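You operate a simulated robot arm through the tools that you are given. There is no shell and no other tool. Be economical: measure what you need, move in short steps, check, and stop when the job is done.

You run a simulated two-armed robot. Do the job below in one go: nothing can be reset, and whatever is moved stays where it is left.

JOB
Close the vent, then turn the air on, set 4 bar and put the stop on HOLD.
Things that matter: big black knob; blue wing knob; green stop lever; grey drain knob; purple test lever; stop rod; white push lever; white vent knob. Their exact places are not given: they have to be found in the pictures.

Only the result counts: the job must be done as asked and must still hold three seconds after the hand-in. Knocking over, shifting, dropping, spilling or breaking anything else fails it.

ROBOT AND FRAMES
Two 7-joint arms with two-finger parallel grippers on one trunk, on a base that drives. Base frame: it is fixed to the floor where the robot stands at the start and does not move with it; the origin is under the middle of the robot, x ahead of it, y to its left, z up; the surface under the hand at the start is at about z = 860. Readings come in mm, rad, newtons and seconds.
The left shoulder is at the start at [60, 143, 878], the right one opposite. With the tool pointing down near the work surface each hand reaches from about 260 to 700 mm from the robot's upright axis, wherever it stands, measured 20 degrees to its own side. Places, roughly: big black knob [700, 100, 1200]; blue wing knob [700, -100, 1200]; green stop lever [-800, -100, 800]; grey drain knob [700, 200, 1000]; purple test lever [700, 600, 900]; stop rod [-1000, 300, 1000]; white push lever [-800, -300, 800]; white vent knob [700, 0, 1200]. Payload 1.57 kg a hand.
The tool frame of a hand sits at the grasp point between the pads (the TCP): z along the fingers, y along the line on which they close. The tips reach 30 mm beyond it. The gripper opens to 110 mm. The fingers are 24 mm wide and 12 mm thick; the gripper's body (48 by 112 mm) begins 78 mm behind the TCP.
Orientation is told as [roll, pitch, yaw] about the base's x, y, z axes, in that order, counted from this pose: with the fingers straight down and closing along the base's y, the tool's x points along the base's -x, its y along +y and its z along -z.

CONTROLS
- The arms move only by the tool move_arm. It takes "left_moves", "right_moves" or both (then of equal length, played together; a hand with none holds still); each is a list of rows, each a list of 7 numbers: the shift along the tool's x, y, z in m, then the turn, a rotation vector about the tool's x, y, z in rad, then the gripper command, from -1 (shut) to 1 (fully open), values between in proportion. In form: [[tx, ty, tz, wx, wy, wz, gripper], ...]. A call has 1 to 20 rows; each row is the pose to reach, as a shift and turn from the pose commanded when the call began, along the tool's axes at that moment. Rows are played at 5 a second. More than 50 mm and 0.15 rad between two rows, or a gripper value outside its range, and nothing of the call is played. Where a pose cannot be reached the arm comes as near as it can. A force on the tool above 40 N (or 10 N above the force at the start of the call, whichever is more), or a blocked arm, ends the call early, and 0.2 s more pass. Each finger travels about 45 mm/s and halts on what it meets, pressing with about 36 N; the grip force reading is that of the motor and also rises with nothing between the fingers. The clock runs only during rows and for 0.2 s after the last one: add rows that repeat a pose to give the fingers time. It gives the time, the measured TCP pose, the force on the tool (base axes), the opening and the grip force at its end, in the units of the frame above (readings bear some noise), with the torque about the TCP (base axes, N m) and any sound that the robot's microphone picked up.
- Cameras (640 x 400 px; columns grow to the right, rows downward): "scene" is now at [-14.3, -52.7, 1466.6]; the picture's right is [-0.95, -0.32, 0.00], its down [-0.30, 0.88, -0.36] and it looks along [0.12, -0.34, -0.93] (base axes); focal length 214 px, centre (320, 200). "left" rides on the left gripper at [70, -16, -141] in its tool frame; the picture's right is [0.23, 0.97, 0.00], its down [-0.85, 0.20, -0.48] and it looks along [-0.47, 0.11, 0.88] (tool axes); focal length 222 px, centre (320, 200). "right" rides on the right gripper at [70, 16, -141] in its tool frame; the picture's right is [-0.23, 0.97, 0.00], its down [-0.86, -0.20, -0.48] and it looks along [-0.47, -0.11, 0.88] (tool axes); focal length 222 px, centre (320, 200).
- grab_frame(camera): a new picture of that camera. No time passes.
- slide_trunk(by): slides the trunk up (or, below 0, down) by that many mm; the arms and the scene camera ride with it, the base frame stays. It gives what a move gives, with no picture.
- base_move(legs): drives the robot by 1 to 6 legs, each [ahead, left, turn to the left] in mm, mm and rad, along the robot's own axes; the way and the turn of a leg run together, so that a leg with both is an arc; at most 1500 mm and 3.142 rad a leg. The arms and the cameras ride along, it lands a little off, and it stops where it bumps. It gives what a move gives.
- turn_head(pan, tilt): turns the head with the scene camera to pan (to the left, within 1.501 rad either way) and tilt (down, from -0.506 to 1.204), counted from straight ahead of the robot. It gives what a move gives.
- probe_pixels(camera, pixels): for up to 12 pixels [column, row] of the newest picture of that camera ("zoom" is the newest enlarged one), the place [x, y, z] in the base frame of the surface seen there, good to about 2 mm. No time passes.
- inspect(camera, box): a new picture of the part [left, top, right, bottom] of that camera's present view, enlarged. No time passes.
- sign_off(): hands the job in; it is judged then, once.

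Keep the steps short. Do not move on a guess: measure, check each grasp and each placing, and mend mistakes. In all there are 80 turns and 78 pictures (those below and enlarged ones count). Leave the grippers open and the arms clear of the work at the hand-in unless told otherwise, and finish with a single line.

The tools are called as a command line: name --argument value ..., lists and objects as JSON in quotes. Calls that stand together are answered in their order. move_arm: Moves the arms, as the interface text tells. Its arguments: {"type":"object","properties":{"left_moves":{"type":"array"},"right_moves":{"type":"array"}},"required":[]} The other tools are called the same way: slide_trunk (by) slides the trunk up or down; base_move (legs) drives the base; turn_head (pan, tilt) turns the head that bears the scene camera; grab_frame (camera) takes a picture; probe_pixels (camera, pixels) gives the place of the surface under pixels of a picture; inspect (camera, box) takes an enlarged picture of a part of a camera's view; sign_off () hands the job in.

At the start:

```text
clock: 0.0
left_tool_pos: [604.2, 203.9, 998.8]
left_ee_rot: [0.0, -0.004, 0.001]
left_force: [-0.4, 0.0, 0.4]
left_ft_torque: [0.0, 0.01, -0.01]
left_opening: 110.0
left_grasp_force: 0.0
right_tool_pos: [473.4, -282.4, 1000.3]
right_ee_rot: [-0.001, 0.001, 0.0]
right_force: [-0.1, 0.0, 0.3]
right_ft_torque: [0.0, 0.0, 0.01]
right_opening: 110.0
right_grasp_force: 0.1
trunk travel left (down, up): [-477.0, 113.0]
robot x, y, heading: [2.4, -0.4, 0.0]
head pan, tilt: [-1.244, 1.201]
```

scene: 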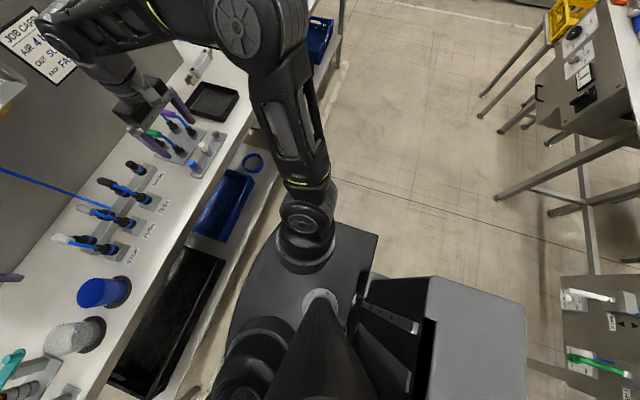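
right: 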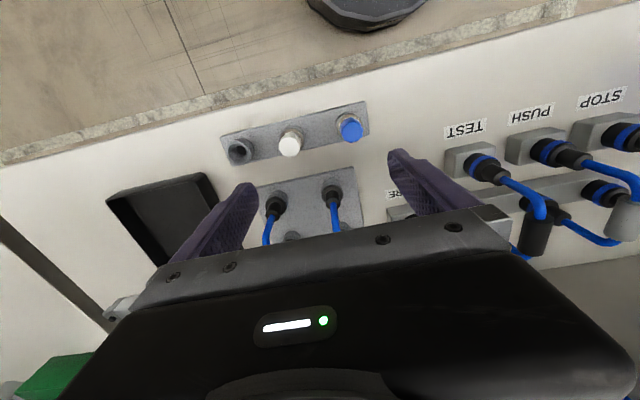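
left: 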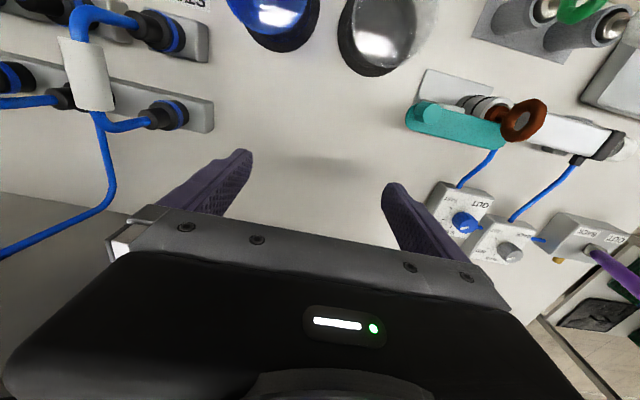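

I start by looking ahead with the head to see the wall or panel in front of the robot.

turn_head --pan 0 --tilt 0.4

grab_frame --camera "scene"

```text
clock: 1.4
left_tool_pos: [604.8, 205.5, 998.9]
left_ee_rot: [0.0, -0.003, 0.0]
left_force: [-0.3, -0.4, 0.4]
left_ft_torque: [0.02, -0.02, 0.0]
left_opening: 110.2
left_grasp_force: 0.0
right_tool_pos: [473.2, -282.0, 999.7]
right_ee_rot: [0.001, 0.003, 0.001]
right_force: [0.0, -0.2, 0.3]
right_ft_torque: [0.01, 0.01, 0.02]
right_opening: 110.1
right_grasp_force: 0.0
trunk travel left (down, up): [-477.0, 113.0]
robot x, y, heading: [1.5, -1.9, 0.003]
head pan, tilt: [0.0, 0.4]
```

```text
74 pictures are left
```

scene: 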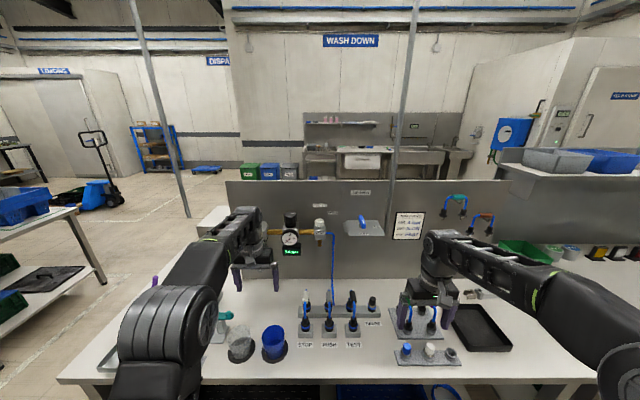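

inspect --camera "scene" --box '[230, 170, 450, 300]'

inspect --camera "scene" --box '[370, 200, 440, 245]'

inspect --camera "scene" --box '[270, 205, 345, 265]'

inspect --camera "scene" --box '[280, 280, 480, 400]'

```text
2.91 times, centred on (340, 235) of scene
```

zoom: 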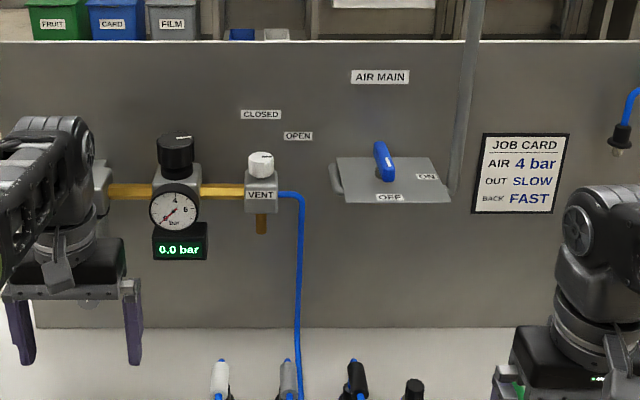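

```text
8.89 times, centred on (405, 222) of scene
```

zoom: 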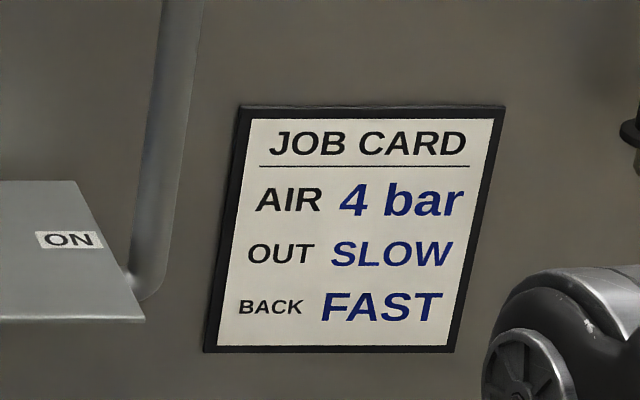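

```text
6.67 times, centred on (308, 235) of scene
```

zoom: 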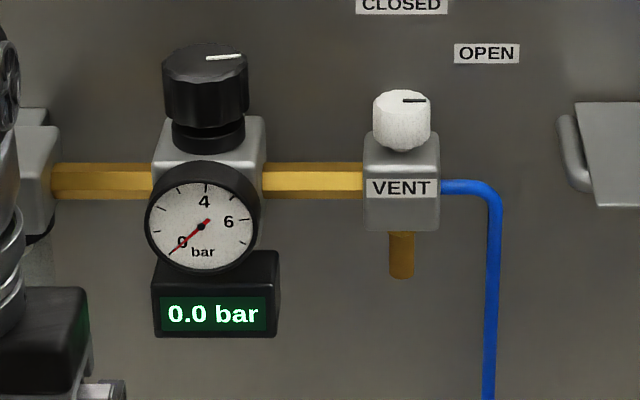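

```text
3.20 times, centred on (380, 340) of scene
```

zoom: 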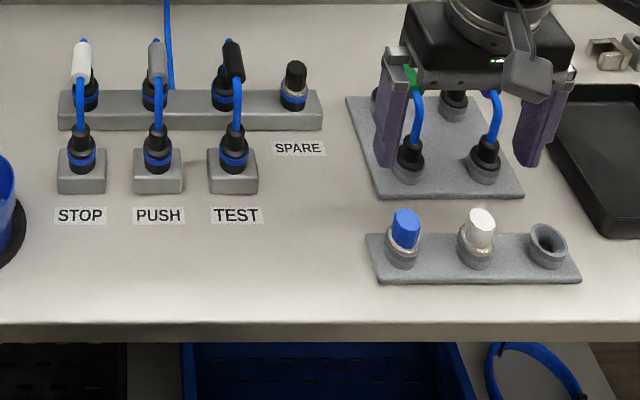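

inspect --camera "scene" --box '[270, 180, 400, 265]'

probe_pixels --camera "scene" --pixels '[[291, 214], [291, 226], [290, 240], [320, 221], [319, 228], [319, 237], [361, 219], [363, 229], [370, 225], [350, 210], [375, 238], [321, 206]]'

```text
4.71 times, centred on (335, 222) of scene
```

zoom: 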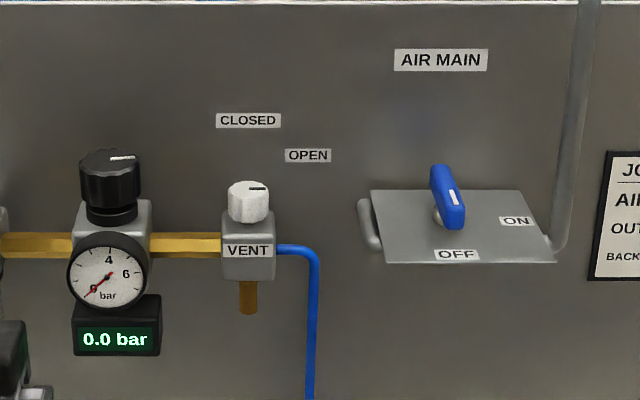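

```text
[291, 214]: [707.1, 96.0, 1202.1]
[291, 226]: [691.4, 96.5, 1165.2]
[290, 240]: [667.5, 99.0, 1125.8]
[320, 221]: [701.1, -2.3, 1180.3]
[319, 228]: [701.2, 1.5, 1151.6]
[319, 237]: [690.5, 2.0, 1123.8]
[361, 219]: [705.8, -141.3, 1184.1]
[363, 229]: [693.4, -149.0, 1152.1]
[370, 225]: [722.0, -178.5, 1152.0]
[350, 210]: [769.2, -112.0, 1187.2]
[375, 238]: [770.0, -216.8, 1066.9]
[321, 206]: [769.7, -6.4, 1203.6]
```

probe_pixels --camera "zoom" --pixels '[[437, 172], [445, 168], [462, 225], [456, 200], [436, 210], [375, 195], [550, 258], [247, 184], [265, 188], [247, 212], [234, 188], [516, 221]]'

inspect --camera "scene" --box '[340, 205, 390, 240]'

inspect --camera "scene" --box '[280, 205, 330, 240]'

probe_pixels --camera "zoom" --pixels '[[140, 85], [85, 100], [200, 92], [140, 110], [140, 180], [145, 215], [510, 165], [480, 180], [545, 180], [510, 200], [510, 235], [540, 172]]'

```text
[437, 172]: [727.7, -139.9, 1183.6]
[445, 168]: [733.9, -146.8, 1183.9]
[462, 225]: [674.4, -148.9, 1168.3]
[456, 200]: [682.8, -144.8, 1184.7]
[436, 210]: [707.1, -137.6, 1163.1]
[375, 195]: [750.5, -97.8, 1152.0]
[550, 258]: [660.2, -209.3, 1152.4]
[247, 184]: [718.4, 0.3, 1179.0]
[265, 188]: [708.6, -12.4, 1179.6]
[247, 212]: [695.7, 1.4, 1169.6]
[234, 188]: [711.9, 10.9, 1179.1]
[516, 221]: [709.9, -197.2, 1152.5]
```

```text
11.43 times, centred on (365, 222) of scene
```

zoom: 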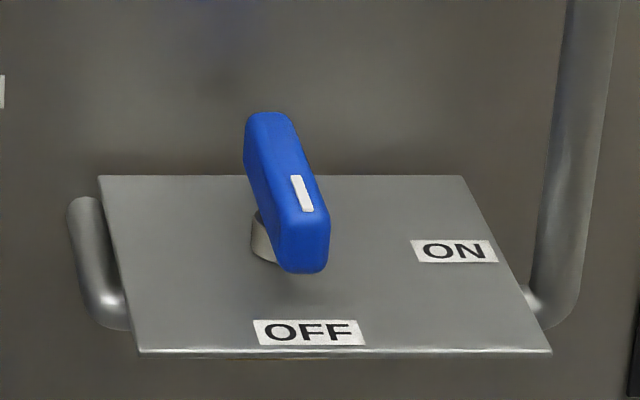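

```text
11.43 times, centred on (305, 222) of scene
```

zoom: 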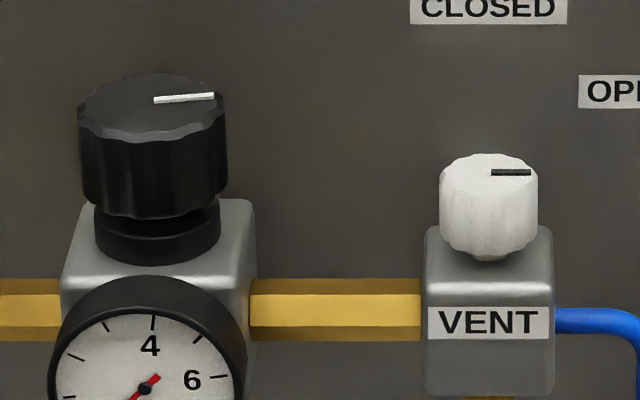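

```text
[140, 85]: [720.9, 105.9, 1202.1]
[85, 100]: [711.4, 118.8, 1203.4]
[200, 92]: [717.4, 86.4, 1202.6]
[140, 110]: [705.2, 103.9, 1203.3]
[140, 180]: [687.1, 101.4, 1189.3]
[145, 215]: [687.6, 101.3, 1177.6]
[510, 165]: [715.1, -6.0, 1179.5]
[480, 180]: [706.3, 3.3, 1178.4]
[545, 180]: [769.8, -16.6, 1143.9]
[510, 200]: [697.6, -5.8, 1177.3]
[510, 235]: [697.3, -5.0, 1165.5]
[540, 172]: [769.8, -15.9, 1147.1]
```

turn_head --pan 0 --tilt 1.0

grab_frame --camera "scene"

```text
clock: 2.4
left_tool_pos: [605.9, 205.2, 1000.5]
left_ee_rot: [0.002, -0.005, 0.001]
left_force: [0.3, -0.4, 0.0]
left_ft_torque: [0.02, 0.01, 0.01]
left_opening: 110.0
left_grasp_force: 0.2
right_tool_pos: [472.4, -282.5, 1000.4]
right_ee_rot: [0.001, 0.002, 0.0]
right_force: [-0.6, -0.4, 0.5]
right_ft_torque: [0.02, 0.0, 0.0]
right_opening: 110.1
right_grasp_force: 0.0
trunk travel left (down, up): [-477.0, 113.0]
robot x, y, heading: [-2.3, -0.1, 0.001]
head pan, tilt: [0.0, 1.0]
```

```text
66 pictures are left
```

scene: 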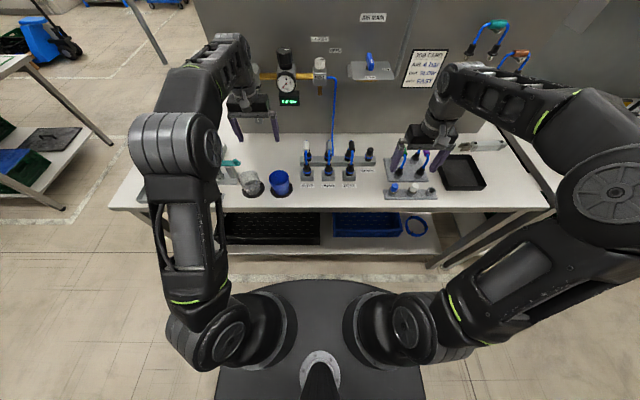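

probe_pixels --camera "scene" --pixels '[[300, 206], [320, 285], [320, 265], [320, 245], [340, 176], [210, 300], [415, 320], [252, 188], [280, 180]]'

slide_trunk --by 113

```text
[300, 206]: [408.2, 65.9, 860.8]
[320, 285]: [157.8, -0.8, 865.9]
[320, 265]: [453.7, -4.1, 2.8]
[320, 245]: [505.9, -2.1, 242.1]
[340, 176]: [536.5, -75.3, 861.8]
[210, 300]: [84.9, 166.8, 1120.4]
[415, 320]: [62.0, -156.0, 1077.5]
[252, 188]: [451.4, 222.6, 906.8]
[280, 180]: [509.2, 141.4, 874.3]
```

```text
clock: 3.9
left_tool_pos: [605.1, 204.8, 1112.7]
left_ee_rot: [0.001, -0.004, -0.002]
left_force: [-0.4, 0.4, -0.2]
left_ft_torque: [-0.02, -0.01, -0.02]
left_opening: 110.1
left_grasp_force: 0.1
right_tool_pos: [473.9, -281.9, 1113.2]
right_ee_rot: [0.002, -0.001, -0.002]
right_force: [-0.3, -0.6, -0.4]
right_ft_torque: [0.03, 0.0, 0.05]
right_opening: 109.9
right_grasp_force: 0.2
trunk travel left (down, up): [-590.0, 0.0]
robot x, y, heading: [-2.2, -2.5, -0.001]
head pan, tilt: [0.0, 1.0]
```

Table edge is at x≈408, my trunk front at ≈158. I pull both hands back and up before driving closer.

move_arm --left_moves '[[0.04, 0, -0.02, 0, 0, 0, 0], [0.08, 0, -0.04, 0, 0, 0, 0], [0.12, 0, -0.07, 0, 0, 0, 0], [0.15, 0, -0.11, 0, 0, 0, 0], [0.17, 0, -0.13, 0, 0, 0, 0]]' --right_moves '[[0.02, 0, -0.03, 0, 0, 0, 0], [0.04, 0, -0.06, 0, 0, 0, 0], [0.06, 0, -0.09, 0, 0, 0, 0], [0.08, 0, -0.12, 0, 0, 0, 0], [0.09, 0, -0.13, 0, 0, 0, 0]]'

base_move --legs '[[140, 0, 0]]'

```text
clock: 5.1
left_tool_pos: [494.8, 199.9, 1176.6]
left_ee_rot: [0.002, -0.007, 0.001]
left_force: [0.2, -1.7, 0.4]
left_ft_torque: [0.08, -0.05, 0.0]
left_opening: 55.0
left_grasp_force: 0.0
left hand out of reach, approached as far as the arm can: row 3, 4, 5
right_tool_pos: [400.6, -303.8, 1174.9]
right_ee_rot: [0.001, -0.001, 0.0]
right_force: [-1.3, 0.4, -0.1]
right_ft_torque: [0.06, -0.04, 0.01]
right_opening: 54.7
right_grasp_force: 0.1
right hand out of reach, approached as far as the arm can: row 2, 3, 4, 5
trunk travel left (down, up): [-590.0, 0.0]
robot x, y, heading: [-2.7, 1.4, -0.002]
head pan, tilt: [0.0, 1.0]
```

```text
clock: 6.4
left_tool_pos: [634.8, 203.4, 1174.0]
left_ee_rot: [0.0, -0.002, 0.001]
left_force: [1.0, 0.3, -0.9]
left_ft_torque: [0.0, 0.03, -0.01]
left_opening: 54.9
left_grasp_force: 0.0
right_tool_pos: [541.6, -301.5, 1173.9]
right_ee_rot: [0.0, 0.001, 0.001]
right_force: [-0.2, 0.4, -0.5]
right_ft_torque: [0.0, 0.0, 0.0]
right_opening: 55.3
right_grasp_force: 0.1
trunk travel left (down, up): [-590.0, 0.0]
robot x, y, heading: [140.1, 0.9, -0.0]
head pan, tilt: [0.0, 1.0]
```

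Drove fine. Tool-down height is limited near the body; I test how high the left hand reaches now while moving forward.

move_arm --left_moves '[[0, 0, -0.03, 0, 0, 0, 0], [0, 0, -0.06, 0, 0, 0, 0], [0, 0, -0.09, 0, 0, 0, 0], [0, 0, -0.09, 0, 0, 0, 0]]' --right_moves '[[-0.04, 0.0, -0.03, 0, 0, 0, 0], [-0.08, 0.0, -0.06, 0, 0, 0, 0], [-0.08, 0.0, -0.09, 0, 0, 0, 0], [-0.08, 0.0, -0.09, 0, 0, 0, 0]]'

```text
clock: 7.4
left_tool_pos: [631.7, 203.8, 1175.8]
left_ee_rot: [0.002, -0.005, 0.002]
left_force: [0.9, -0.3, 0.4]
left_ft_torque: [-0.01, 0.06, 0.0]
left_opening: 55.0
left_grasp_force: 0.0
left hand out of reach, approached as far as the arm can: row 1, 2, 3, 4
right_tool_pos: [608.7, -316.9, 1158.2]
right_ee_rot: [-0.004, -0.003, 0.004]
right_force: [-0.1, 0.0, -0.5]
right_ft_torque: [0.02, 0.04, -0.01]
right_opening: 55.2
right_grasp_force: 0.0
right hand out of reach, approached as far as the arm can: row 1, 2, 3, 4
trunk travel left (down, up): [-590.0, 0.0]
robot x, y, heading: [137.7, -2.6, 0.006]
head pan, tilt: [0.0, 1.0]
```

Tool-down tops out near z≈1175, so I'll tilt the tools 45° forward (pitch −0.785), which lowers the wrist and lets me turn knobs about the vertical. Tilt the right hand first.

move_arm --right_moves '[[0.01, 0.01, 0, 0, -0.14, 0, 0], [0.01, 0.03, -0.01, 0, -0.28, 0, 0], [0.01, 0.05, -0.02, 0, -0.42, 0, 0], [0.01, 0.07, -0.03, 0, -0.56, 0, 0], [0.01, 0.09, -0.05, 0, -0.7, 0, 0], [0.01, 0.117, -0.067, 0, -0.785, 0, 0], [0.01, 0.117, -0.067, 0, -0.785, 0, 0]]' --left_moves '[[0.01, 0, 0, 0, -0.14, 0, 0], [0.01, 0, -0.01, 0, -0.28, 0, 0], [0.01, 0, -0.02, 0, -0.42, 0, 0], [0.01, 0, -0.03, 0, -0.56, 0, 0], [0.01, 0, -0.05, 0, -0.7, 0, 0], [0.01, 0, -0.067, 0, -0.785, 0, 0], [0.01, 0, -0.067, 0, -0.785, 0, 0]]'

```text
clock: 9.0
left_tool_pos: [621.3, 209.3, 1248.4]
left_ee_rot: [0.001, -0.79, -0.001]
left_force: [0.2, 0.3, -0.6]
left_ft_torque: [-0.01, -0.01, 0.03]
left_opening: 55.1
left_grasp_force: 0.0
right_tool_pos: [586.6, -201.6, 1222.3]
right_ee_rot: [0.001, -0.785, -0.001]
right_force: [-0.3, -0.8, 0.0]
right_ft_torque: [0.0, -0.02, 0.01]
right_opening: 54.8
right_grasp_force: 0.0
trunk travel left (down, up): [-590.0, 0.0]
robot x, y, heading: [134.3, -1.6, 0.002]
head pan, tilt: [0.0, 1.0]
```

Tilt works. Now I bring the right hand to a pre-grasp pose in front of and above the vent knob (axis ≈ [707, 0], top 1179), yaw −0.45.

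move_arm --right_moves '[[-0.0096, 0.038, 0.0052, 0.053, 0, 0.053, 0], [-0.0192, 0.076, 0.0104, 0.106, 0, 0.106, 0], [-0.0288, 0.115, 0.0156, 0.159, 0, 0.159, 0], [-0.0384, 0.153, 0.0208, 0.212, 0, 0.212, 0], [-0.048, 0.191, 0.026, 0.265, 0, 0.265, 0], [-0.0576, 0.2294, 0.0312, 0.318, 0, 0.318, 0], [-0.0576, 0.2294, 0.0312, 0.318, 0, 0.318, 0]]'

turn_head --pan 0 --tilt 0.4

grab_frame --camera "scene"

grab_frame --camera "right"

```text
clock: 10.6
left_tool_pos: [620.7, 209.0, 1247.7]
left_ee_rot: [0.001, -0.789, -0.001]
left_force: [0.3, -0.1, 0.4]
left_ft_torque: [0.01, 0.0, 0.0]
left_opening: 54.7
left_grasp_force: 0.0
right_tool_pos: [648.9, 30.0, 1244.4]
right_ee_rot: [0.002, -0.784, -0.451]
right_force: [0.4, -0.5, 0.3]
right_ft_torque: [0.02, 0.03, -0.02]
right_opening: 55.3
right_grasp_force: 0.1
trunk travel left (down, up): [-590.0, 0.0]
robot x, y, heading: [135.9, -0.5, -0.001]
head pan, tilt: [0.0, 1.0]
```

```text
clock: 11.6
left_tool_pos: [620.5, 210.5, 1247.6]
left_ee_rot: [0.001, -0.789, 0.0]
left_force: [-0.3, -0.1, 1.5]
left_ft_torque: [-0.02, -0.05, -0.01]
left_opening: 55.3
left_grasp_force: 0.1
right_tool_pos: [648.5, 30.6, 1244.1]
right_ee_rot: [0.0, -0.786, -0.449]
right_force: [0.3, -0.3, 0.6]
right_ft_torque: [-0.02, -0.02, 0.01]
right_opening: 54.9
right_grasp_force: 0.1
trunk travel left (down, up): [-590.0, 0.0]
robot x, y, heading: [137.2, -1.3, -0.001]
head pan, tilt: [0.0, 0.4]
```

```text
65 pictures are left
```

scene: 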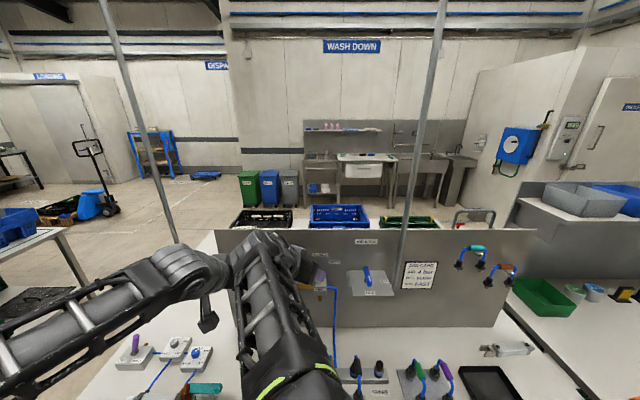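

```text
64 pictures are left
```

right: 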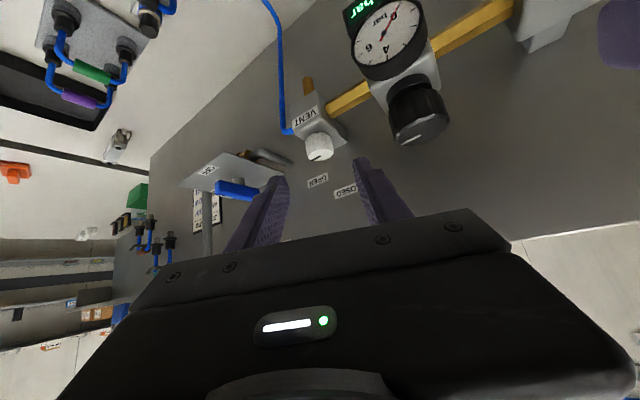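

probe_pixels --camera "right" --pixels '[[320, 148], [310, 140], [331, 141], [320, 158], [418, 118], [425, 100], [395, 110], [440, 115], [235, 190]]'

inspect --camera "right" --box '[260, 70, 460, 200]'

probe_pixels --camera "zoom" --pixels '[[170, 265], [232, 270], [200, 245], [205, 280], [150, 225], [410, 150], [430, 235], [590, 150], [500, 190], [560, 200]]'

```text
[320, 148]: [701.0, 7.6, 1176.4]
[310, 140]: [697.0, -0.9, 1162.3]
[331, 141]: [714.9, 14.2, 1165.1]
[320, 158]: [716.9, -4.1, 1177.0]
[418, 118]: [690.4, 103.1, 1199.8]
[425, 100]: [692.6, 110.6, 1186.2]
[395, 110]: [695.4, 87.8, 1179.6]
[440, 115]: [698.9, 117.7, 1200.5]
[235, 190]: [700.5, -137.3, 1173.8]
```

```text
3.08 times, centred on (360, 135) of right
```

zoom: 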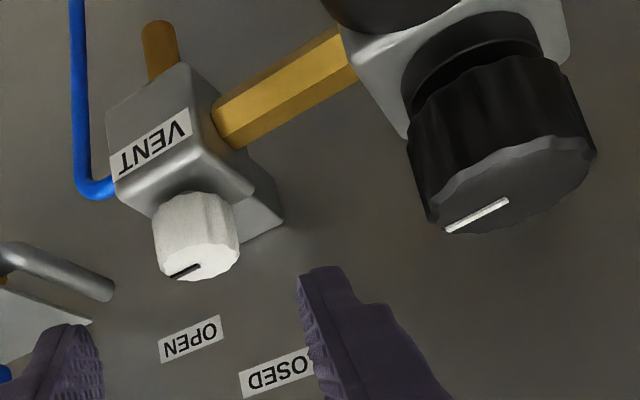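

```text
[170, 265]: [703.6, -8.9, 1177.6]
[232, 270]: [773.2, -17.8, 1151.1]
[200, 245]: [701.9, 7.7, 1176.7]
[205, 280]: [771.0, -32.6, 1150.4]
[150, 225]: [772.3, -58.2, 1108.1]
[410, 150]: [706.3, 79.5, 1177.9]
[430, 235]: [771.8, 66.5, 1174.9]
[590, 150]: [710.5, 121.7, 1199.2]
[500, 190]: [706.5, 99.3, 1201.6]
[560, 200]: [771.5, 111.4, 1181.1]
```

Knob axis confirmed at about [708, 0], sitting between the fingers. I advance 84 mm along the tool and close on it.

move_arm --right_moves '[[0, 0, 0.03, 0, 0, 0, 0], [0, -0.001, 0.06, 0, 0, 0, 0], [0, -0.0015, 0.084, 0, 0, 0, 0], [0, -0.0015, 0.084, 0, 0, 0, 0], [0, -0.0015, 0.084, 0, 0, 0, -0.7], [0, -0.0015, 0.084, 0, 0, 0, -0.7], [0, -0.0015, 0.084, 0, 0, 0, -0.7], [0, -0.0015, 0.084, 0, 0, 0, -0.7]]'

grab_frame --camera "right"

```text
clock: 13.4
left_tool_pos: [621.4, 210.3, 1246.6]
left_ee_rot: [0.001, -0.788, 0.003]
left_force: [0.3, 0.4, -0.1]
left_ft_torque: [0.0, -0.04, -0.02]
left_opening: 55.0
left_grasp_force: 0.1
right_tool_pos: [699.5, 6.5, 1182.0]
right_ee_rot: [0.0, -0.785, -0.447]
right_force: [3.8, 4.9, -1.3]
right_ft_torque: [0.05, -0.42, 0.08]
right_opening: 29.6
right_grasp_force: 36.4
trunk travel left (down, up): [-590.0, 0.0]
robot x, y, heading: [135.4, 0.8, 0.003]
head pan, tilt: [0.0, 0.4]
```

```text
62 pictures are left
```

right: 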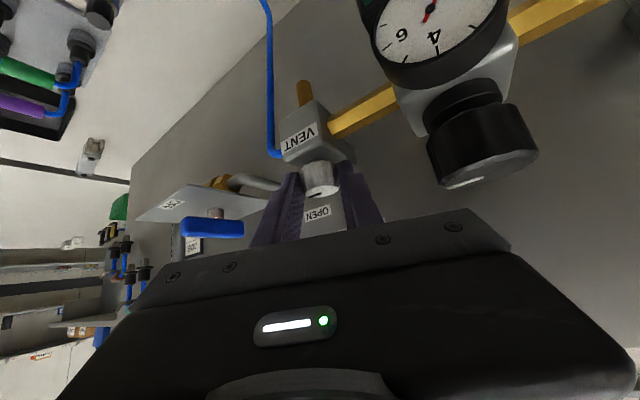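

Gripped (29.6 mm, 36 N). Turn counter-clockwise about the knob axis, first half (0.786 rad).

move_arm --right_moves '[[-0.0001, -0.0014, 0.0001, -0.0926, 0, -0.0926, -0.7], [-0.0003, -0.0027, 0.0003, -0.185, 0, -0.185, -0.7], [-0.0006, -0.004, 0.0006, -0.278, 0, -0.278, -0.7], [-0.001, -0.0053, 0.001, -0.3705, 0, -0.3705, -0.7], [-0.0015, -0.0064, 0.0015, -0.463, 0, -0.463, -0.7], [-0.0022, -0.0074, 0.0022, -0.556, 0, -0.556, -0.7], [-0.0022, -0.0074, 0.0022, -0.556, 0, -0.556, -0.7]]'

grab_frame --camera "right"

```text
clock: 15.0
left_tool_pos: [619.2, 211.9, 1247.2]
left_ee_rot: [0.0, -0.791, 0.001]
left_force: [-1.0, 0.4, -0.3]
left_ft_torque: [0.0, -0.01, -0.03]
left_opening: 55.3
left_grasp_force: 0.1
right_tool_pos: [699.0, -4.0, 1183.6]
right_ee_rot: [0.0, -0.786, 0.338]
right_force: [-4.3, 8.0, -0.8]
right_ft_torque: [0.61, -0.31, 0.08]
right_opening: 29.4
right_grasp_force: 39.4
trunk travel left (down, up): [-590.0, 0.0]
robot x, y, heading: [140.5, -0.5, -0.0]
head pan, tilt: [0.0, 0.4]
```

```text
61 pictures are left
```

right: 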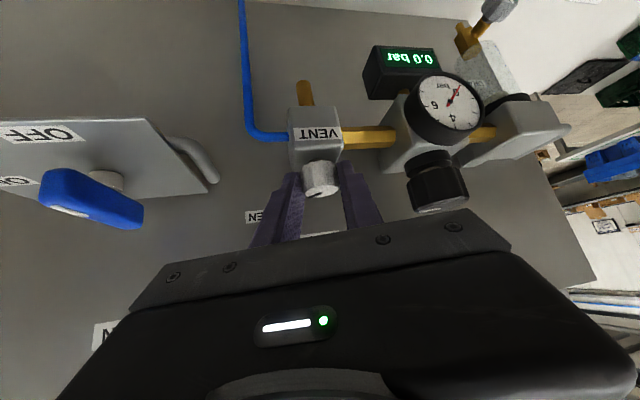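

Knob follows. Second half of the turn.

move_arm --right_moves '[[-0.0001, 0, 0.0001, -0.0926, 0, -0.0926, -0.7], [-0.0003, -0.0013, 0.0003, -0.185, 0, -0.185, -0.7], [-0.0006, -0.0025, 0.0006, -0.278, 0, -0.278, -0.7], [-0.001, -0.0038, 0.001, -0.3705, 0, -0.3705, -0.7], [-0.0015, -0.005, 0.0015, -0.463, 0, -0.463, -0.7], [-0.0022, -0.006, 0.0022, -0.556, 0, -0.556, -0.7], [-0.0022, -0.006, 0.0022, -0.556, 0, -0.556, -0.7]]'

inspect --camera "right" --box '[200, 50, 440, 250]'

```text
clock: 16.6
left_tool_pos: [621.6, 208.0, 1247.9]
left_ee_rot: [0.001, -0.79, 0.002]
left_force: [-0.1, 0.2, 0.9]
left_ft_torque: [0.02, 0.02, -0.02]
left_opening: 55.3
left_grasp_force: 0.0
right_tool_pos: [707.3, -11.6, 1183.1]
right_ee_rot: [-0.002, -0.788, 1.125]
right_force: [7.3, -5.8, 15.7]
right_ft_torque: [0.12, 0.15, -0.47]
right_opening: 29.8
right_grasp_force: 39.0
trunk travel left (down, up): [-590.0, 0.0]
robot x, y, heading: [136.5, 0.0, 0.001]
head pan, tilt: [0.0, 0.4]
```

```text
2.00 times, centred on (320, 150) of right
```

zoom: 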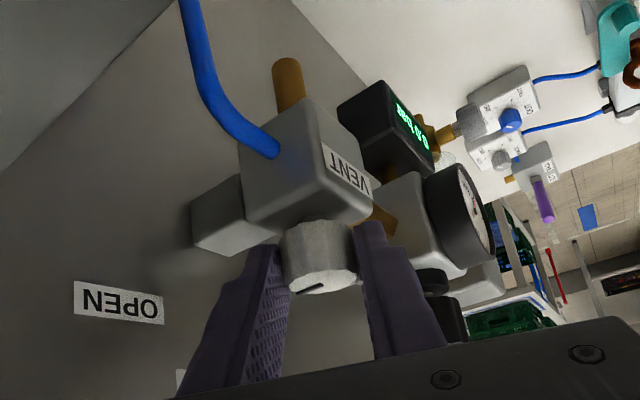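

Full 90° done with a slight resisting torque at the end. Open and back out, then look at the mark.

move_arm --right_moves '[[0, 0, 0, 0, 0, 0, 0], [0, 0, 0, 0, 0, 0, 0], [0, 0, 0, 0, 0, 0, 0], [0, 0, -0.03, 0, 0, 0, 0], [0, 0, -0.06, 0, 0, 0, 0], [0, 0, -0.09, 0, 0, 0, 0], [0, 0, -0.09, 0, 0, 0, 0]]'

inspect --camera "right" --box '[200, 30, 440, 180]'

```text
clock: 18.2
left_tool_pos: [621.6, 211.6, 1246.6]
left_ee_rot: [0.001, -0.788, 0.001]
left_force: [0.5, -0.1, -0.5]
left_ft_torque: [0.0, -0.02, 0.0]
left_opening: 55.1
left_grasp_force: 0.0
right_tool_pos: [677.3, -66.6, 1249.4]
right_ee_rot: [0.001, -0.784, 1.124]
right_force: [0.5, -0.9, 0.0]
right_ft_torque: [0.0, 0.02, 0.02]
right_opening: 55.1
right_grasp_force: 0.0
trunk travel left (down, up): [-590.0, 0.0]
robot x, y, heading: [135.5, 2.9, 0.003]
head pan, tilt: [0.0, 0.4]
```

```text
2.67 times, centred on (320, 105) of right
```

zoom: 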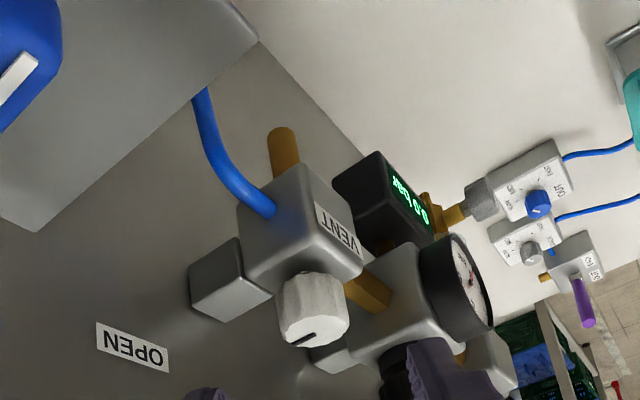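

inspect --camera "right" --box '[290, 120, 350, 165]'

probe_pixels --camera "zoom" --pixels '[[262, 378], [365, 320], [310, 350], [300, 220], [250, 340]]'

```text
8.89 times, centred on (320, 142) of right
```

zoom: 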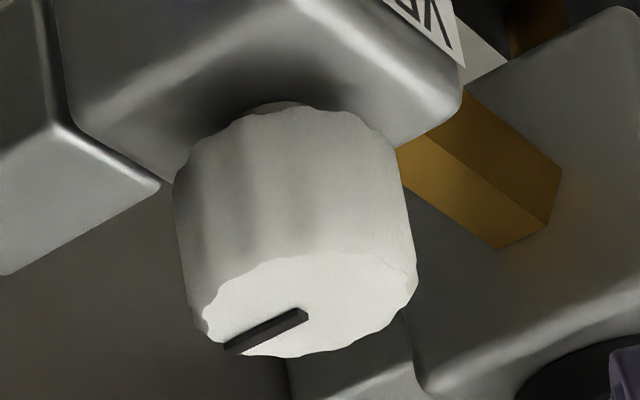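

```text
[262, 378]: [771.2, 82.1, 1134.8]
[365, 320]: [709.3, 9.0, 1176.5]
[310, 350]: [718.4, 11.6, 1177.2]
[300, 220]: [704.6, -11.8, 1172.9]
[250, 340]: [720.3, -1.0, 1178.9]
```

probe_pixels --camera "zoom" --pixels '[[232, 348], [240, 344], [300, 318], [290, 322], [210, 330], [405, 290], [215, 300], [390, 320], [290, 260]]'

```text
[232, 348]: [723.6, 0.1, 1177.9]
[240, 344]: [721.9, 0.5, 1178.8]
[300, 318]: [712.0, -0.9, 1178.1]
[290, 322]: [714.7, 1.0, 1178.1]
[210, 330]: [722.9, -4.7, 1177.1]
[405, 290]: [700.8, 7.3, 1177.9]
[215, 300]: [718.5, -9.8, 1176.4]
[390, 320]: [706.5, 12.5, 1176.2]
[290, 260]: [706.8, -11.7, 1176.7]
```

Mark now points at +x, toward CLOSED. Next the air main wing. I check the wing, the pole beside the plate and surroundings.

inspect --camera "scene" --box '[330, 200, 450, 310]'

probe_pixels --camera "zoom" --pixels '[[447, 30], [420, 120], [395, 200], [375, 280], [405, 170], [180, 250], [205, 270], [225, 310], [195, 255], [190, 290], [240, 300], [215, 325]]'

```text
3.64 times, centred on (390, 255) of scene
```

zoom: 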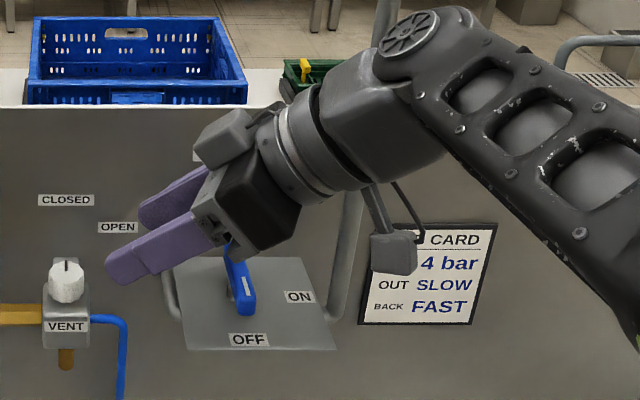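

```text
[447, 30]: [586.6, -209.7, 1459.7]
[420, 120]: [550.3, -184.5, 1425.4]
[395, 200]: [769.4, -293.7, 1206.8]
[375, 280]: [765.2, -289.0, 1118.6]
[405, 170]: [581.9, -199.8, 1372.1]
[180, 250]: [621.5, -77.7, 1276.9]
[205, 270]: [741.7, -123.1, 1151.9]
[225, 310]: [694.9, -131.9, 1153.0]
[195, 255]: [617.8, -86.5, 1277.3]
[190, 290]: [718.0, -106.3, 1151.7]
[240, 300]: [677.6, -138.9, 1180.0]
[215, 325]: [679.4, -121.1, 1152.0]
```

move_arm --right_moves '[[0.0081, 0, -0.0073, 0.0994, 0, 0.0994, 0], [0.0161, 0, -0.0146, 0.199, 0, 0.199, 0], [0.0242, 0, -0.0219, 0.298, 0, 0.298, 0], [0.0322, 0.001, -0.0292, 0.3975, 0, 0.3975, 0], [0.0403, 0.001, -0.0364, 0.497, 0, 0.497, 0], [0.0484, 0.001, -0.0437, 0.596, 0, 0.596, 0], [0.0564, 0.002, -0.051, 0.6955, 0, 0.6955, 0], [0.0645, 0.002, -0.0583, 0.795, 0, 0.795, 0], [0.0645, 0.002, -0.0583, 0.795, 0, 0.795, 0]]'

inspect --camera "right" --box '[220, 50, 420, 200]'

grab_frame --camera "scene"

```text
clock: 20.2
left_tool_pos: [620.9, 208.8, 1247.8]
left_ee_rot: [0.002, -0.789, 0.001]
left_force: [0.1, 0.1, -0.5]
left_ft_torque: [0.01, -0.02, -0.01]
left_opening: 55.0
left_grasp_force: 0.1
right_tool_pos: [637.2, -145.6, 1243.1]
right_ee_rot: [0.0, -0.785, -0.003]
right_force: [0.0, -0.3, -0.2]
right_ft_torque: [-0.01, 0.03, 0.01]
right_opening: 55.0
right_grasp_force: 0.1
trunk travel left (down, up): [-590.0, 0.0]
robot x, y, heading: [138.1, 2.7, 0.005]
head pan, tilt: [0.0, 0.4]
```

```text
2.67 times, centred on (320, 125) of right
```

zoom: 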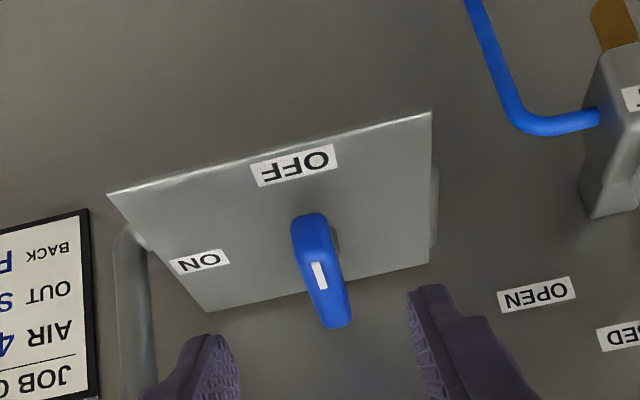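

```text
55 pictures are left
```

scene: 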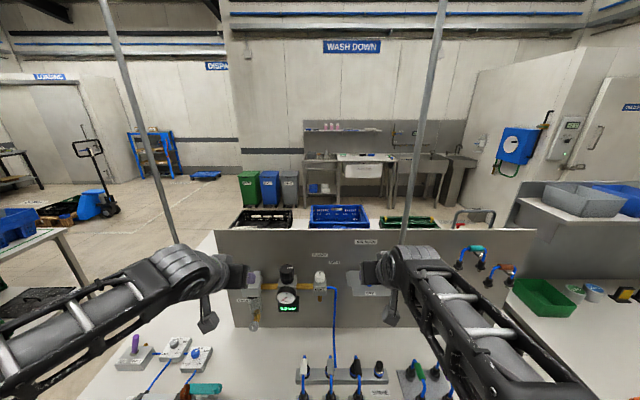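

probe_pixels --camera "zoom" --pixels '[[309, 220], [298, 250], [320, 275], [345, 310], [325, 315], [330, 240], [337, 245], [300, 165], [200, 262], [130, 330], [160, 370], [340, 325]]'

```text
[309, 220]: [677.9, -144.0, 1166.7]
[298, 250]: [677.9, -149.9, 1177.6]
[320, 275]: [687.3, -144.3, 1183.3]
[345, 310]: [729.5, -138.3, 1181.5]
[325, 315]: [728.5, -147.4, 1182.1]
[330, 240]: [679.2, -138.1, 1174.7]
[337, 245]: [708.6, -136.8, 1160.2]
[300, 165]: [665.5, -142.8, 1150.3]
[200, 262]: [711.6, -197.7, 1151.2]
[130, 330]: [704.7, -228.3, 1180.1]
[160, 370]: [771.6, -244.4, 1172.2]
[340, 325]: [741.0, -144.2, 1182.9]
```

There is a rod right of the plate near [705, −228]; I measure how tall it is.

probe_pixels --camera "scene" --pixels '[[440, 30], [432, 80], [421, 150], [412, 205], [406, 240], [110, 30], [165, 210]]'

probe_pixels --camera "zoom" --pixels '[[130, 240], [128, 280], [132, 380], [433, 200], [436, 175]]'

```text
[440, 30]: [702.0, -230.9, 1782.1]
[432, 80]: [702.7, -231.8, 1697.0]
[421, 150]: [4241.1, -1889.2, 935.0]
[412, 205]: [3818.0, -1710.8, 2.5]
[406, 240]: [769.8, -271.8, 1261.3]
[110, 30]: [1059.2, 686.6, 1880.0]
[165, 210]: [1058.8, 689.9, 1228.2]
```

```text
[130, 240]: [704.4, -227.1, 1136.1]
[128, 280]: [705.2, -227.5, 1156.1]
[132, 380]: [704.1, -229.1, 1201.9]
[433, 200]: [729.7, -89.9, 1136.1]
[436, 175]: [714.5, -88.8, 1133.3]
```

The rod is a tall pole at about [711, −230], so I cannot swing fully to the right. Plan: grip the wing, turn as far as is safe (~0.6 rad), release, then push the front end the rest of the way. First advance and grip.

move_arm --right_moves '[[-0.001, 0.0005, 0.03, 0, 0, 0, 0], [-0.002, 0.001, 0.06, 0, 0, 0, 0], [-0.0035, 0.0016, 0.0813, 0, 0, 0, 0], [-0.0035, 0.0016, 0.0813, 0, 0, 0, 0], [-0.0035, 0.0016, 0.0813, 0, 0, 0, -0.9], [-0.0035, 0.0016, 0.0813, 0, 0, 0, -0.9], [-0.0035, 0.0016, 0.0813, 0, 0, 0, -0.9], [-0.0035, 0.0016, 0.0813, 0, 0, 0, -0.9]]'

inspect --camera "right" --box '[200, 50, 440, 250]'

```text
clock: 22.0
left_tool_pos: [621.2, 209.1, 1248.3]
left_ee_rot: [0.003, -0.79, 0.001]
left_force: [0.4, 0.4, 0.6]
left_ft_torque: [0.02, 0.04, -0.01]
left_opening: 55.1
left_grasp_force: 0.1
right_tool_pos: [697.7, -145.3, 1186.3]
right_ee_rot: [0.0, -0.786, 0.0]
right_force: [2.5, -6.8, 0.0]
right_ft_torque: [-0.26, -0.23, -0.05]
right_opening: 17.7
right_grasp_force: 30.1
trunk travel left (down, up): [-590.0, 0.0]
robot x, y, heading: [139.2, 2.0, -0.003]
head pan, tilt: [0.0, 0.4]
```

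```text
2.00 times, centred on (320, 150) of right
```

zoom: 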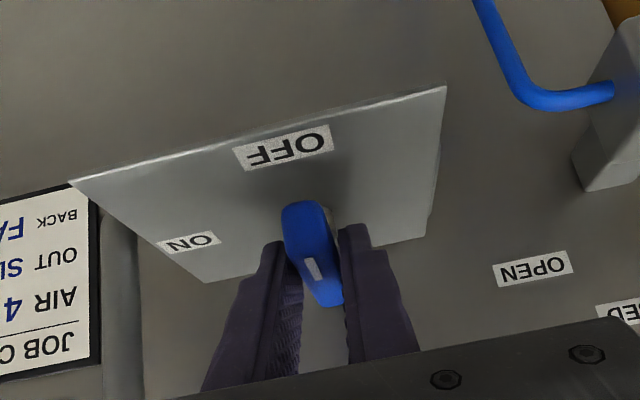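

move_arm --right_moves '[[-0.0001, -0.0016, 0.0001, -0.106, 0, -0.106, -0.9], [-0.0003, -0.0031, 0.0003, -0.212, 0, -0.212, -0.9], [-0.0007, -0.0046, 0.0007, -0.318, 0, -0.318, -0.9], [-0.0013, -0.0059, 0.0013, -0.424, 0, -0.424, -0.9], [-0.0013, -0.0059, 0.0013, -0.424, 0, -0.424, -0.9]]'

inspect --camera "right" --box '[160, 20, 440, 220]'

```text
clock: 23.2
left_tool_pos: [619.5, 207.4, 1247.7]
left_ee_rot: [0.003, -0.792, 0.0]
left_force: [-0.3, 0.7, -0.2]
left_ft_torque: [0.01, 0.01, 0.0]
left_opening: 55.0
left_grasp_force: 0.1
right_tool_pos: [699.6, -152.1, 1184.3]
right_ee_rot: [-0.001, -0.79, 0.597]
right_force: [1.6, -14.6, 6.3]
right_ft_torque: [-0.26, -0.23, -0.21]
right_opening: 17.6
right_grasp_force: 32.5
trunk travel left (down, up): [-590.0, 0.0]
robot x, y, heading: [138.4, 1.4, -0.004]
head pan, tilt: [0.0, 0.4]
```

```text
2.00 times, centred on (300, 120) of right
```

zoom: 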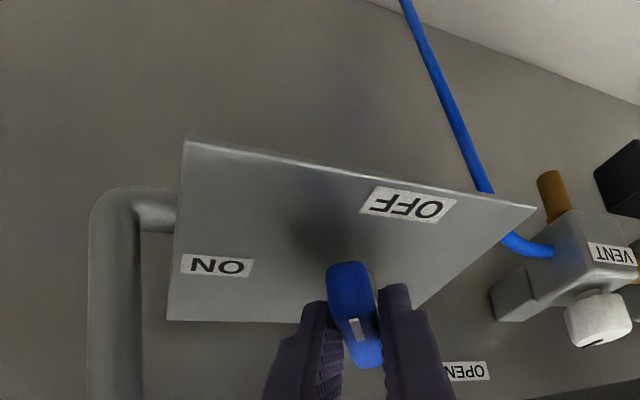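

Turns freely. Release and back out along the tool.

move_arm --right_moves '[[0, 0, 0, 0, 0, 0, -0.4], [0, 0, 0, 0, 0, 0, -0.4], [0, 0, -0.03, 0, 0, 0, -0.4], [0, 0, -0.06, 0, 0, 0, -0.4], [0, 0, -0.08, 0, 0, 0, -0.4], [0, 0, -0.08, 0, 0, 0, -0.4]]'

```text
clock: 24.6
left_tool_pos: [621.4, 210.3, 1247.1]
left_ee_rot: [0.0, -0.79, 0.0]
left_force: [-0.4, 0.5, 0.2]
left_ft_torque: [-0.01, 0.0, 0.01]
left_opening: 54.5
left_grasp_force: 0.1
right_tool_pos: [653.7, -179.3, 1243.4]
right_ee_rot: [-0.001, -0.785, 0.597]
right_force: [-0.4, 0.3, -0.4]
right_ft_torque: [0.0, -0.01, 0.03]
right_opening: 32.8
right_grasp_force: 0.2
trunk travel left (down, up): [-590.0, 0.0]
robot x, y, heading: [136.1, -3.8, 0.004]
head pan, tilt: [0.0, 0.4]
```

move_arm --right_moves '[[0.003, 0.01, 0.003, 0.106, 0, 0.106, -1], [0.007, 0.02, 0.006, 0.212, 0, 0.212, -1], [0.01, 0.03, 0.01, 0.318, 0, 0.318, -1], [0.0132, 0.0381, 0.0128, 0.424, 0, 0.424, -1], [0.0132, 0.0381, 0.0128, 0.424, 0, 0.424, -1]]'

inspect --camera "right" --box '[200, 50, 440, 200]'

probe_pixels --camera "zoom" --pixels '[[320, 250], [300, 250], [340, 280], [310, 230]]'

```text
clock: 25.8
left_tool_pos: [621.4, 210.1, 1247.5]
left_ee_rot: [0.002, -0.789, -0.001]
left_force: [1.2, -0.6, 0.1]
left_ft_torque: [0.01, 0.0, 0.0]
left_opening: 54.9
left_grasp_force: 0.1
right_tool_pos: [630.6, -149.0, 1223.6]
right_ee_rot: [0.0, -0.786, 0.0]
right_force: [-0.2, -0.7, 1.0]
right_ft_torque: [0.01, 0.02, 0.01]
right_opening: 0.0
right_grasp_force: 21.5
trunk travel left (down, up): [-590.0, 0.0]
robot x, y, heading: [138.0, -1.8, 0.001]
head pan, tilt: [0.0, 0.4]
```

```text
2.67 times, centred on (320, 125) of right
```

zoom: 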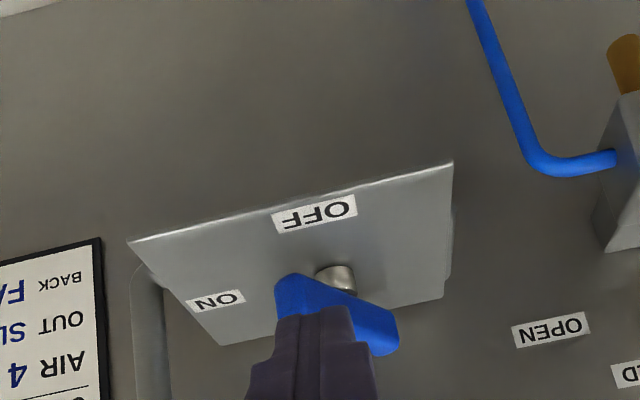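

```text
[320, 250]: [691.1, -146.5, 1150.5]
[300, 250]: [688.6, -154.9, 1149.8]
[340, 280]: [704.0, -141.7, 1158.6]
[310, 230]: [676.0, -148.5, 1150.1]
```

Wing stays where left. Fingers closed; descend in front of its front end and push it toward +x/−y round to ON.

move_arm --right_moves '[[0.01, -0.001, 0.014, 0, 0, 0, -1], [0.0205, -0.001, 0.0276, 0, 0, 0, -1], [0.0147, -0.004, 0.0334, 0, 0, 0, -1], [0.0089, -0.006, 0.0392, 0, 0, 0, -1], [0.0018, -0.012, 0.0462, 0, 0, 0, -1], [-0.0038, -0.017, 0.0519, 0, 0, 0, -1], [-0.0066, -0.019, 0.0547, 0, 0, 0, -1], [-0.0066, -0.019, 0.0547, 0, 0, 0, -1]]'

inspect --camera "right" --box '[200, 50, 440, 200]'

```text
clock: 27.6
left_tool_pos: [621.6, 210.7, 1247.6]
left_ee_rot: [-0.001, -0.791, 0.002]
left_force: [-0.1, -0.4, 0.6]
left_ft_torque: [-0.01, 0.0, 0.02]
left_opening: 55.1
left_grasp_force: 0.0
right_tool_pos: [674.6, -166.4, 1192.0]
right_ee_rot: [0.0, -0.788, 0.002]
right_force: [-3.0, 3.5, -0.6]
right_ft_torque: [0.02, 0.06, 0.12]
right_opening: 0.2
right_grasp_force: 21.1
trunk travel left (down, up): [-590.0, 0.0]
robot x, y, heading: [136.1, 0.7, 0.003]
head pan, tilt: [0.0, 0.4]
```

```text
2.67 times, centred on (320, 125) of right
```

zoom: 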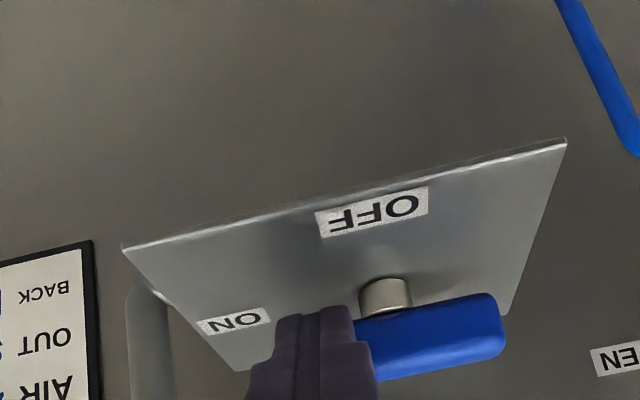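

Almost there; push a little further to the stop.

move_arm --right_moves '[[-0.0021, 0, 0.0021, 0, 0, 0, -1], [-0.0042, 0, 0.0042, 0, 0, 0, -1], [-0.0064, 0, 0.0064, 0, 0, 0, -1]]'

inspect --camera "right" --box '[200, 50, 440, 200]'

inspect --camera "scene" --box '[260, 250, 420, 350]'

```text
clock: 28.5
left_tool_pos: [615.3, 209.9, 1250.1]
left_ee_rot: [0.0, -0.795, 0.001]
left_force: [0.1, -0.4, 0.6]
left_ft_torque: [0.0, -0.01, -0.01]
left_opening: 54.7
left_grasp_force: 0.0
right_tool_pos: [675.5, -167.8, 1191.4]
right_ee_rot: [-0.004, -0.779, 0.004]
right_force: [-27.9, 0.3, 12.0]
right_ft_torque: [-0.1, -0.04, 0.06]
right_opening: 0.0
right_grasp_force: 21.9
trunk travel left (down, up): [-590.0, 0.0]
robot x, y, heading: [137.3, 0.7, 0.002]
head pan, tilt: [0.0, 0.4]
stopped in row 3 (right hand): the force on the tool passed its limit at 42 N (the readings are from after the stop); the commanded pose is now the measured one
```

```text
2.67 times, centred on (320, 125) of right
```

zoom: 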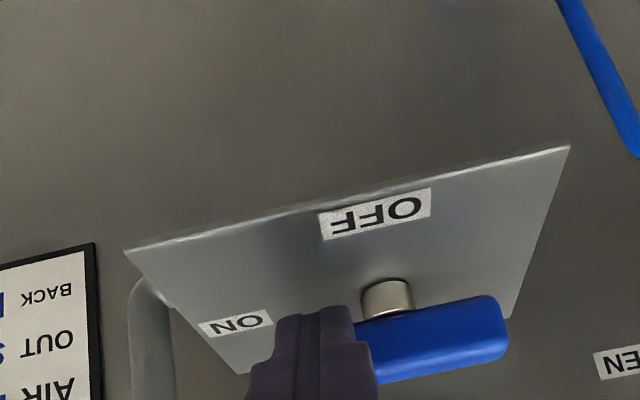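

```text
4.00 times, centred on (340, 300) of scene
```

zoom: 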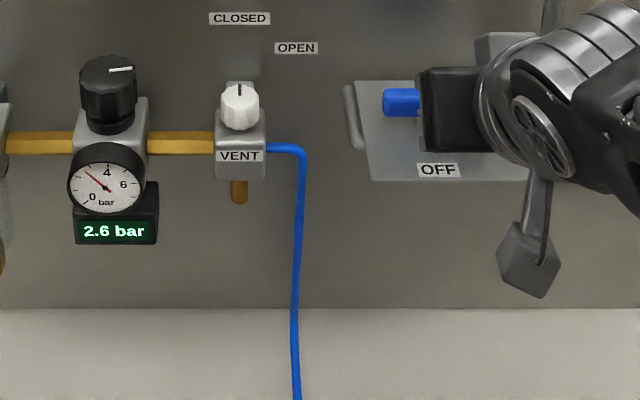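

Stop reached (42 N), pressure shows 2.6 bar. Withdraw the right hand; bring the left hand to the pre-grasp of the black knob (axis ≈ [707, 101]).

move_arm --right_moves '[[0, 0, -0.03, 0, 0, 0, -1], [0, 0, -0.06, 0, 0, 0, -1], [0, -0.02, -0.09, 0, 0, 0, 0], [0, -0.04, -0.1, 0, 0, 0, 0], [0, -0.06, -0.1, 0, 0, 0, 0]]' --left_moves '[[-0.005, -0.022, 0.001, 0, 0, 0, 0.2], [-0.01, -0.044, 0.003, 0, 0, 0, 0.2], [-0.015, -0.066, 0.004, 0, 0, 0, 0.2], [-0.02, -0.088, 0.005, 0, 0, 0, 0.2], [-0.0247, -0.109, 0.0064, 0, 0, 0, 0.2]]'

inspect --camera "scene" --box '[260, 250, 420, 350]'

inspect --camera "left" --box '[200, 20, 440, 200]'

probe_pixels --camera "zoom" --pixels '[[320, 230], [300, 230], [340, 230], [320, 250], [320, 200]]'

```text
clock: 29.7
left_tool_pos: [639.7, 100.8, 1261.6]
left_ee_rot: [0.002, -0.789, 0.002]
left_force: [0.1, 0.3, 0.4]
left_ft_torque: [0.01, 0.01, 0.03]
left_opening: 66.2
left_grasp_force: 0.0
right_tool_pos: [609.4, -229.4, 1260.4]
right_ee_rot: [0.003, -0.777, -0.001]
right_force: [-0.5, 0.4, 0.3]
right_ft_torque: [-0.01, -0.01, 0.0]
right_opening: 54.9
right_grasp_force: 0.0
trunk travel left (down, up): [-590.0, 0.0]
robot x, y, heading: [129.7, 1.5, -0.002]
head pan, tilt: [0.0, 0.4]
```

```text
4.00 times, centred on (340, 300) of scene
```

zoom: 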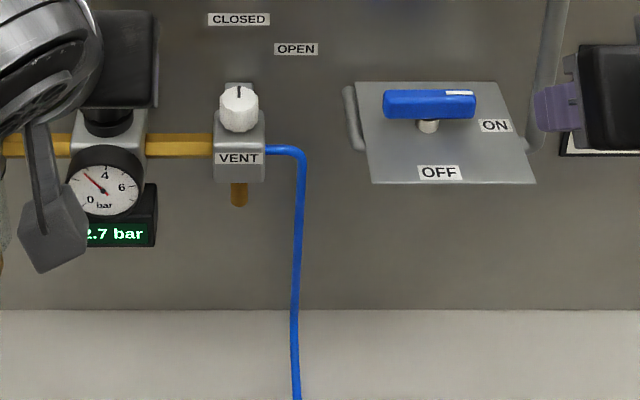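

```text
2.22 times, centred on (320, 110) of left
```

zoom: 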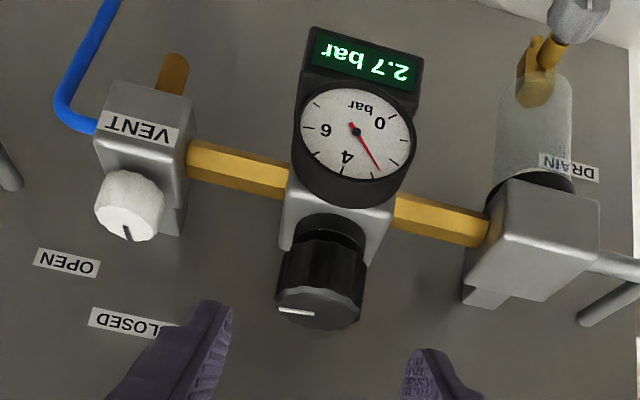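

```text
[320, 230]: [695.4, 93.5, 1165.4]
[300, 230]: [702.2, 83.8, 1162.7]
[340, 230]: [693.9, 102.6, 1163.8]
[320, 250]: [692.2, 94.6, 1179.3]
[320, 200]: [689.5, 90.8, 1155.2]
```

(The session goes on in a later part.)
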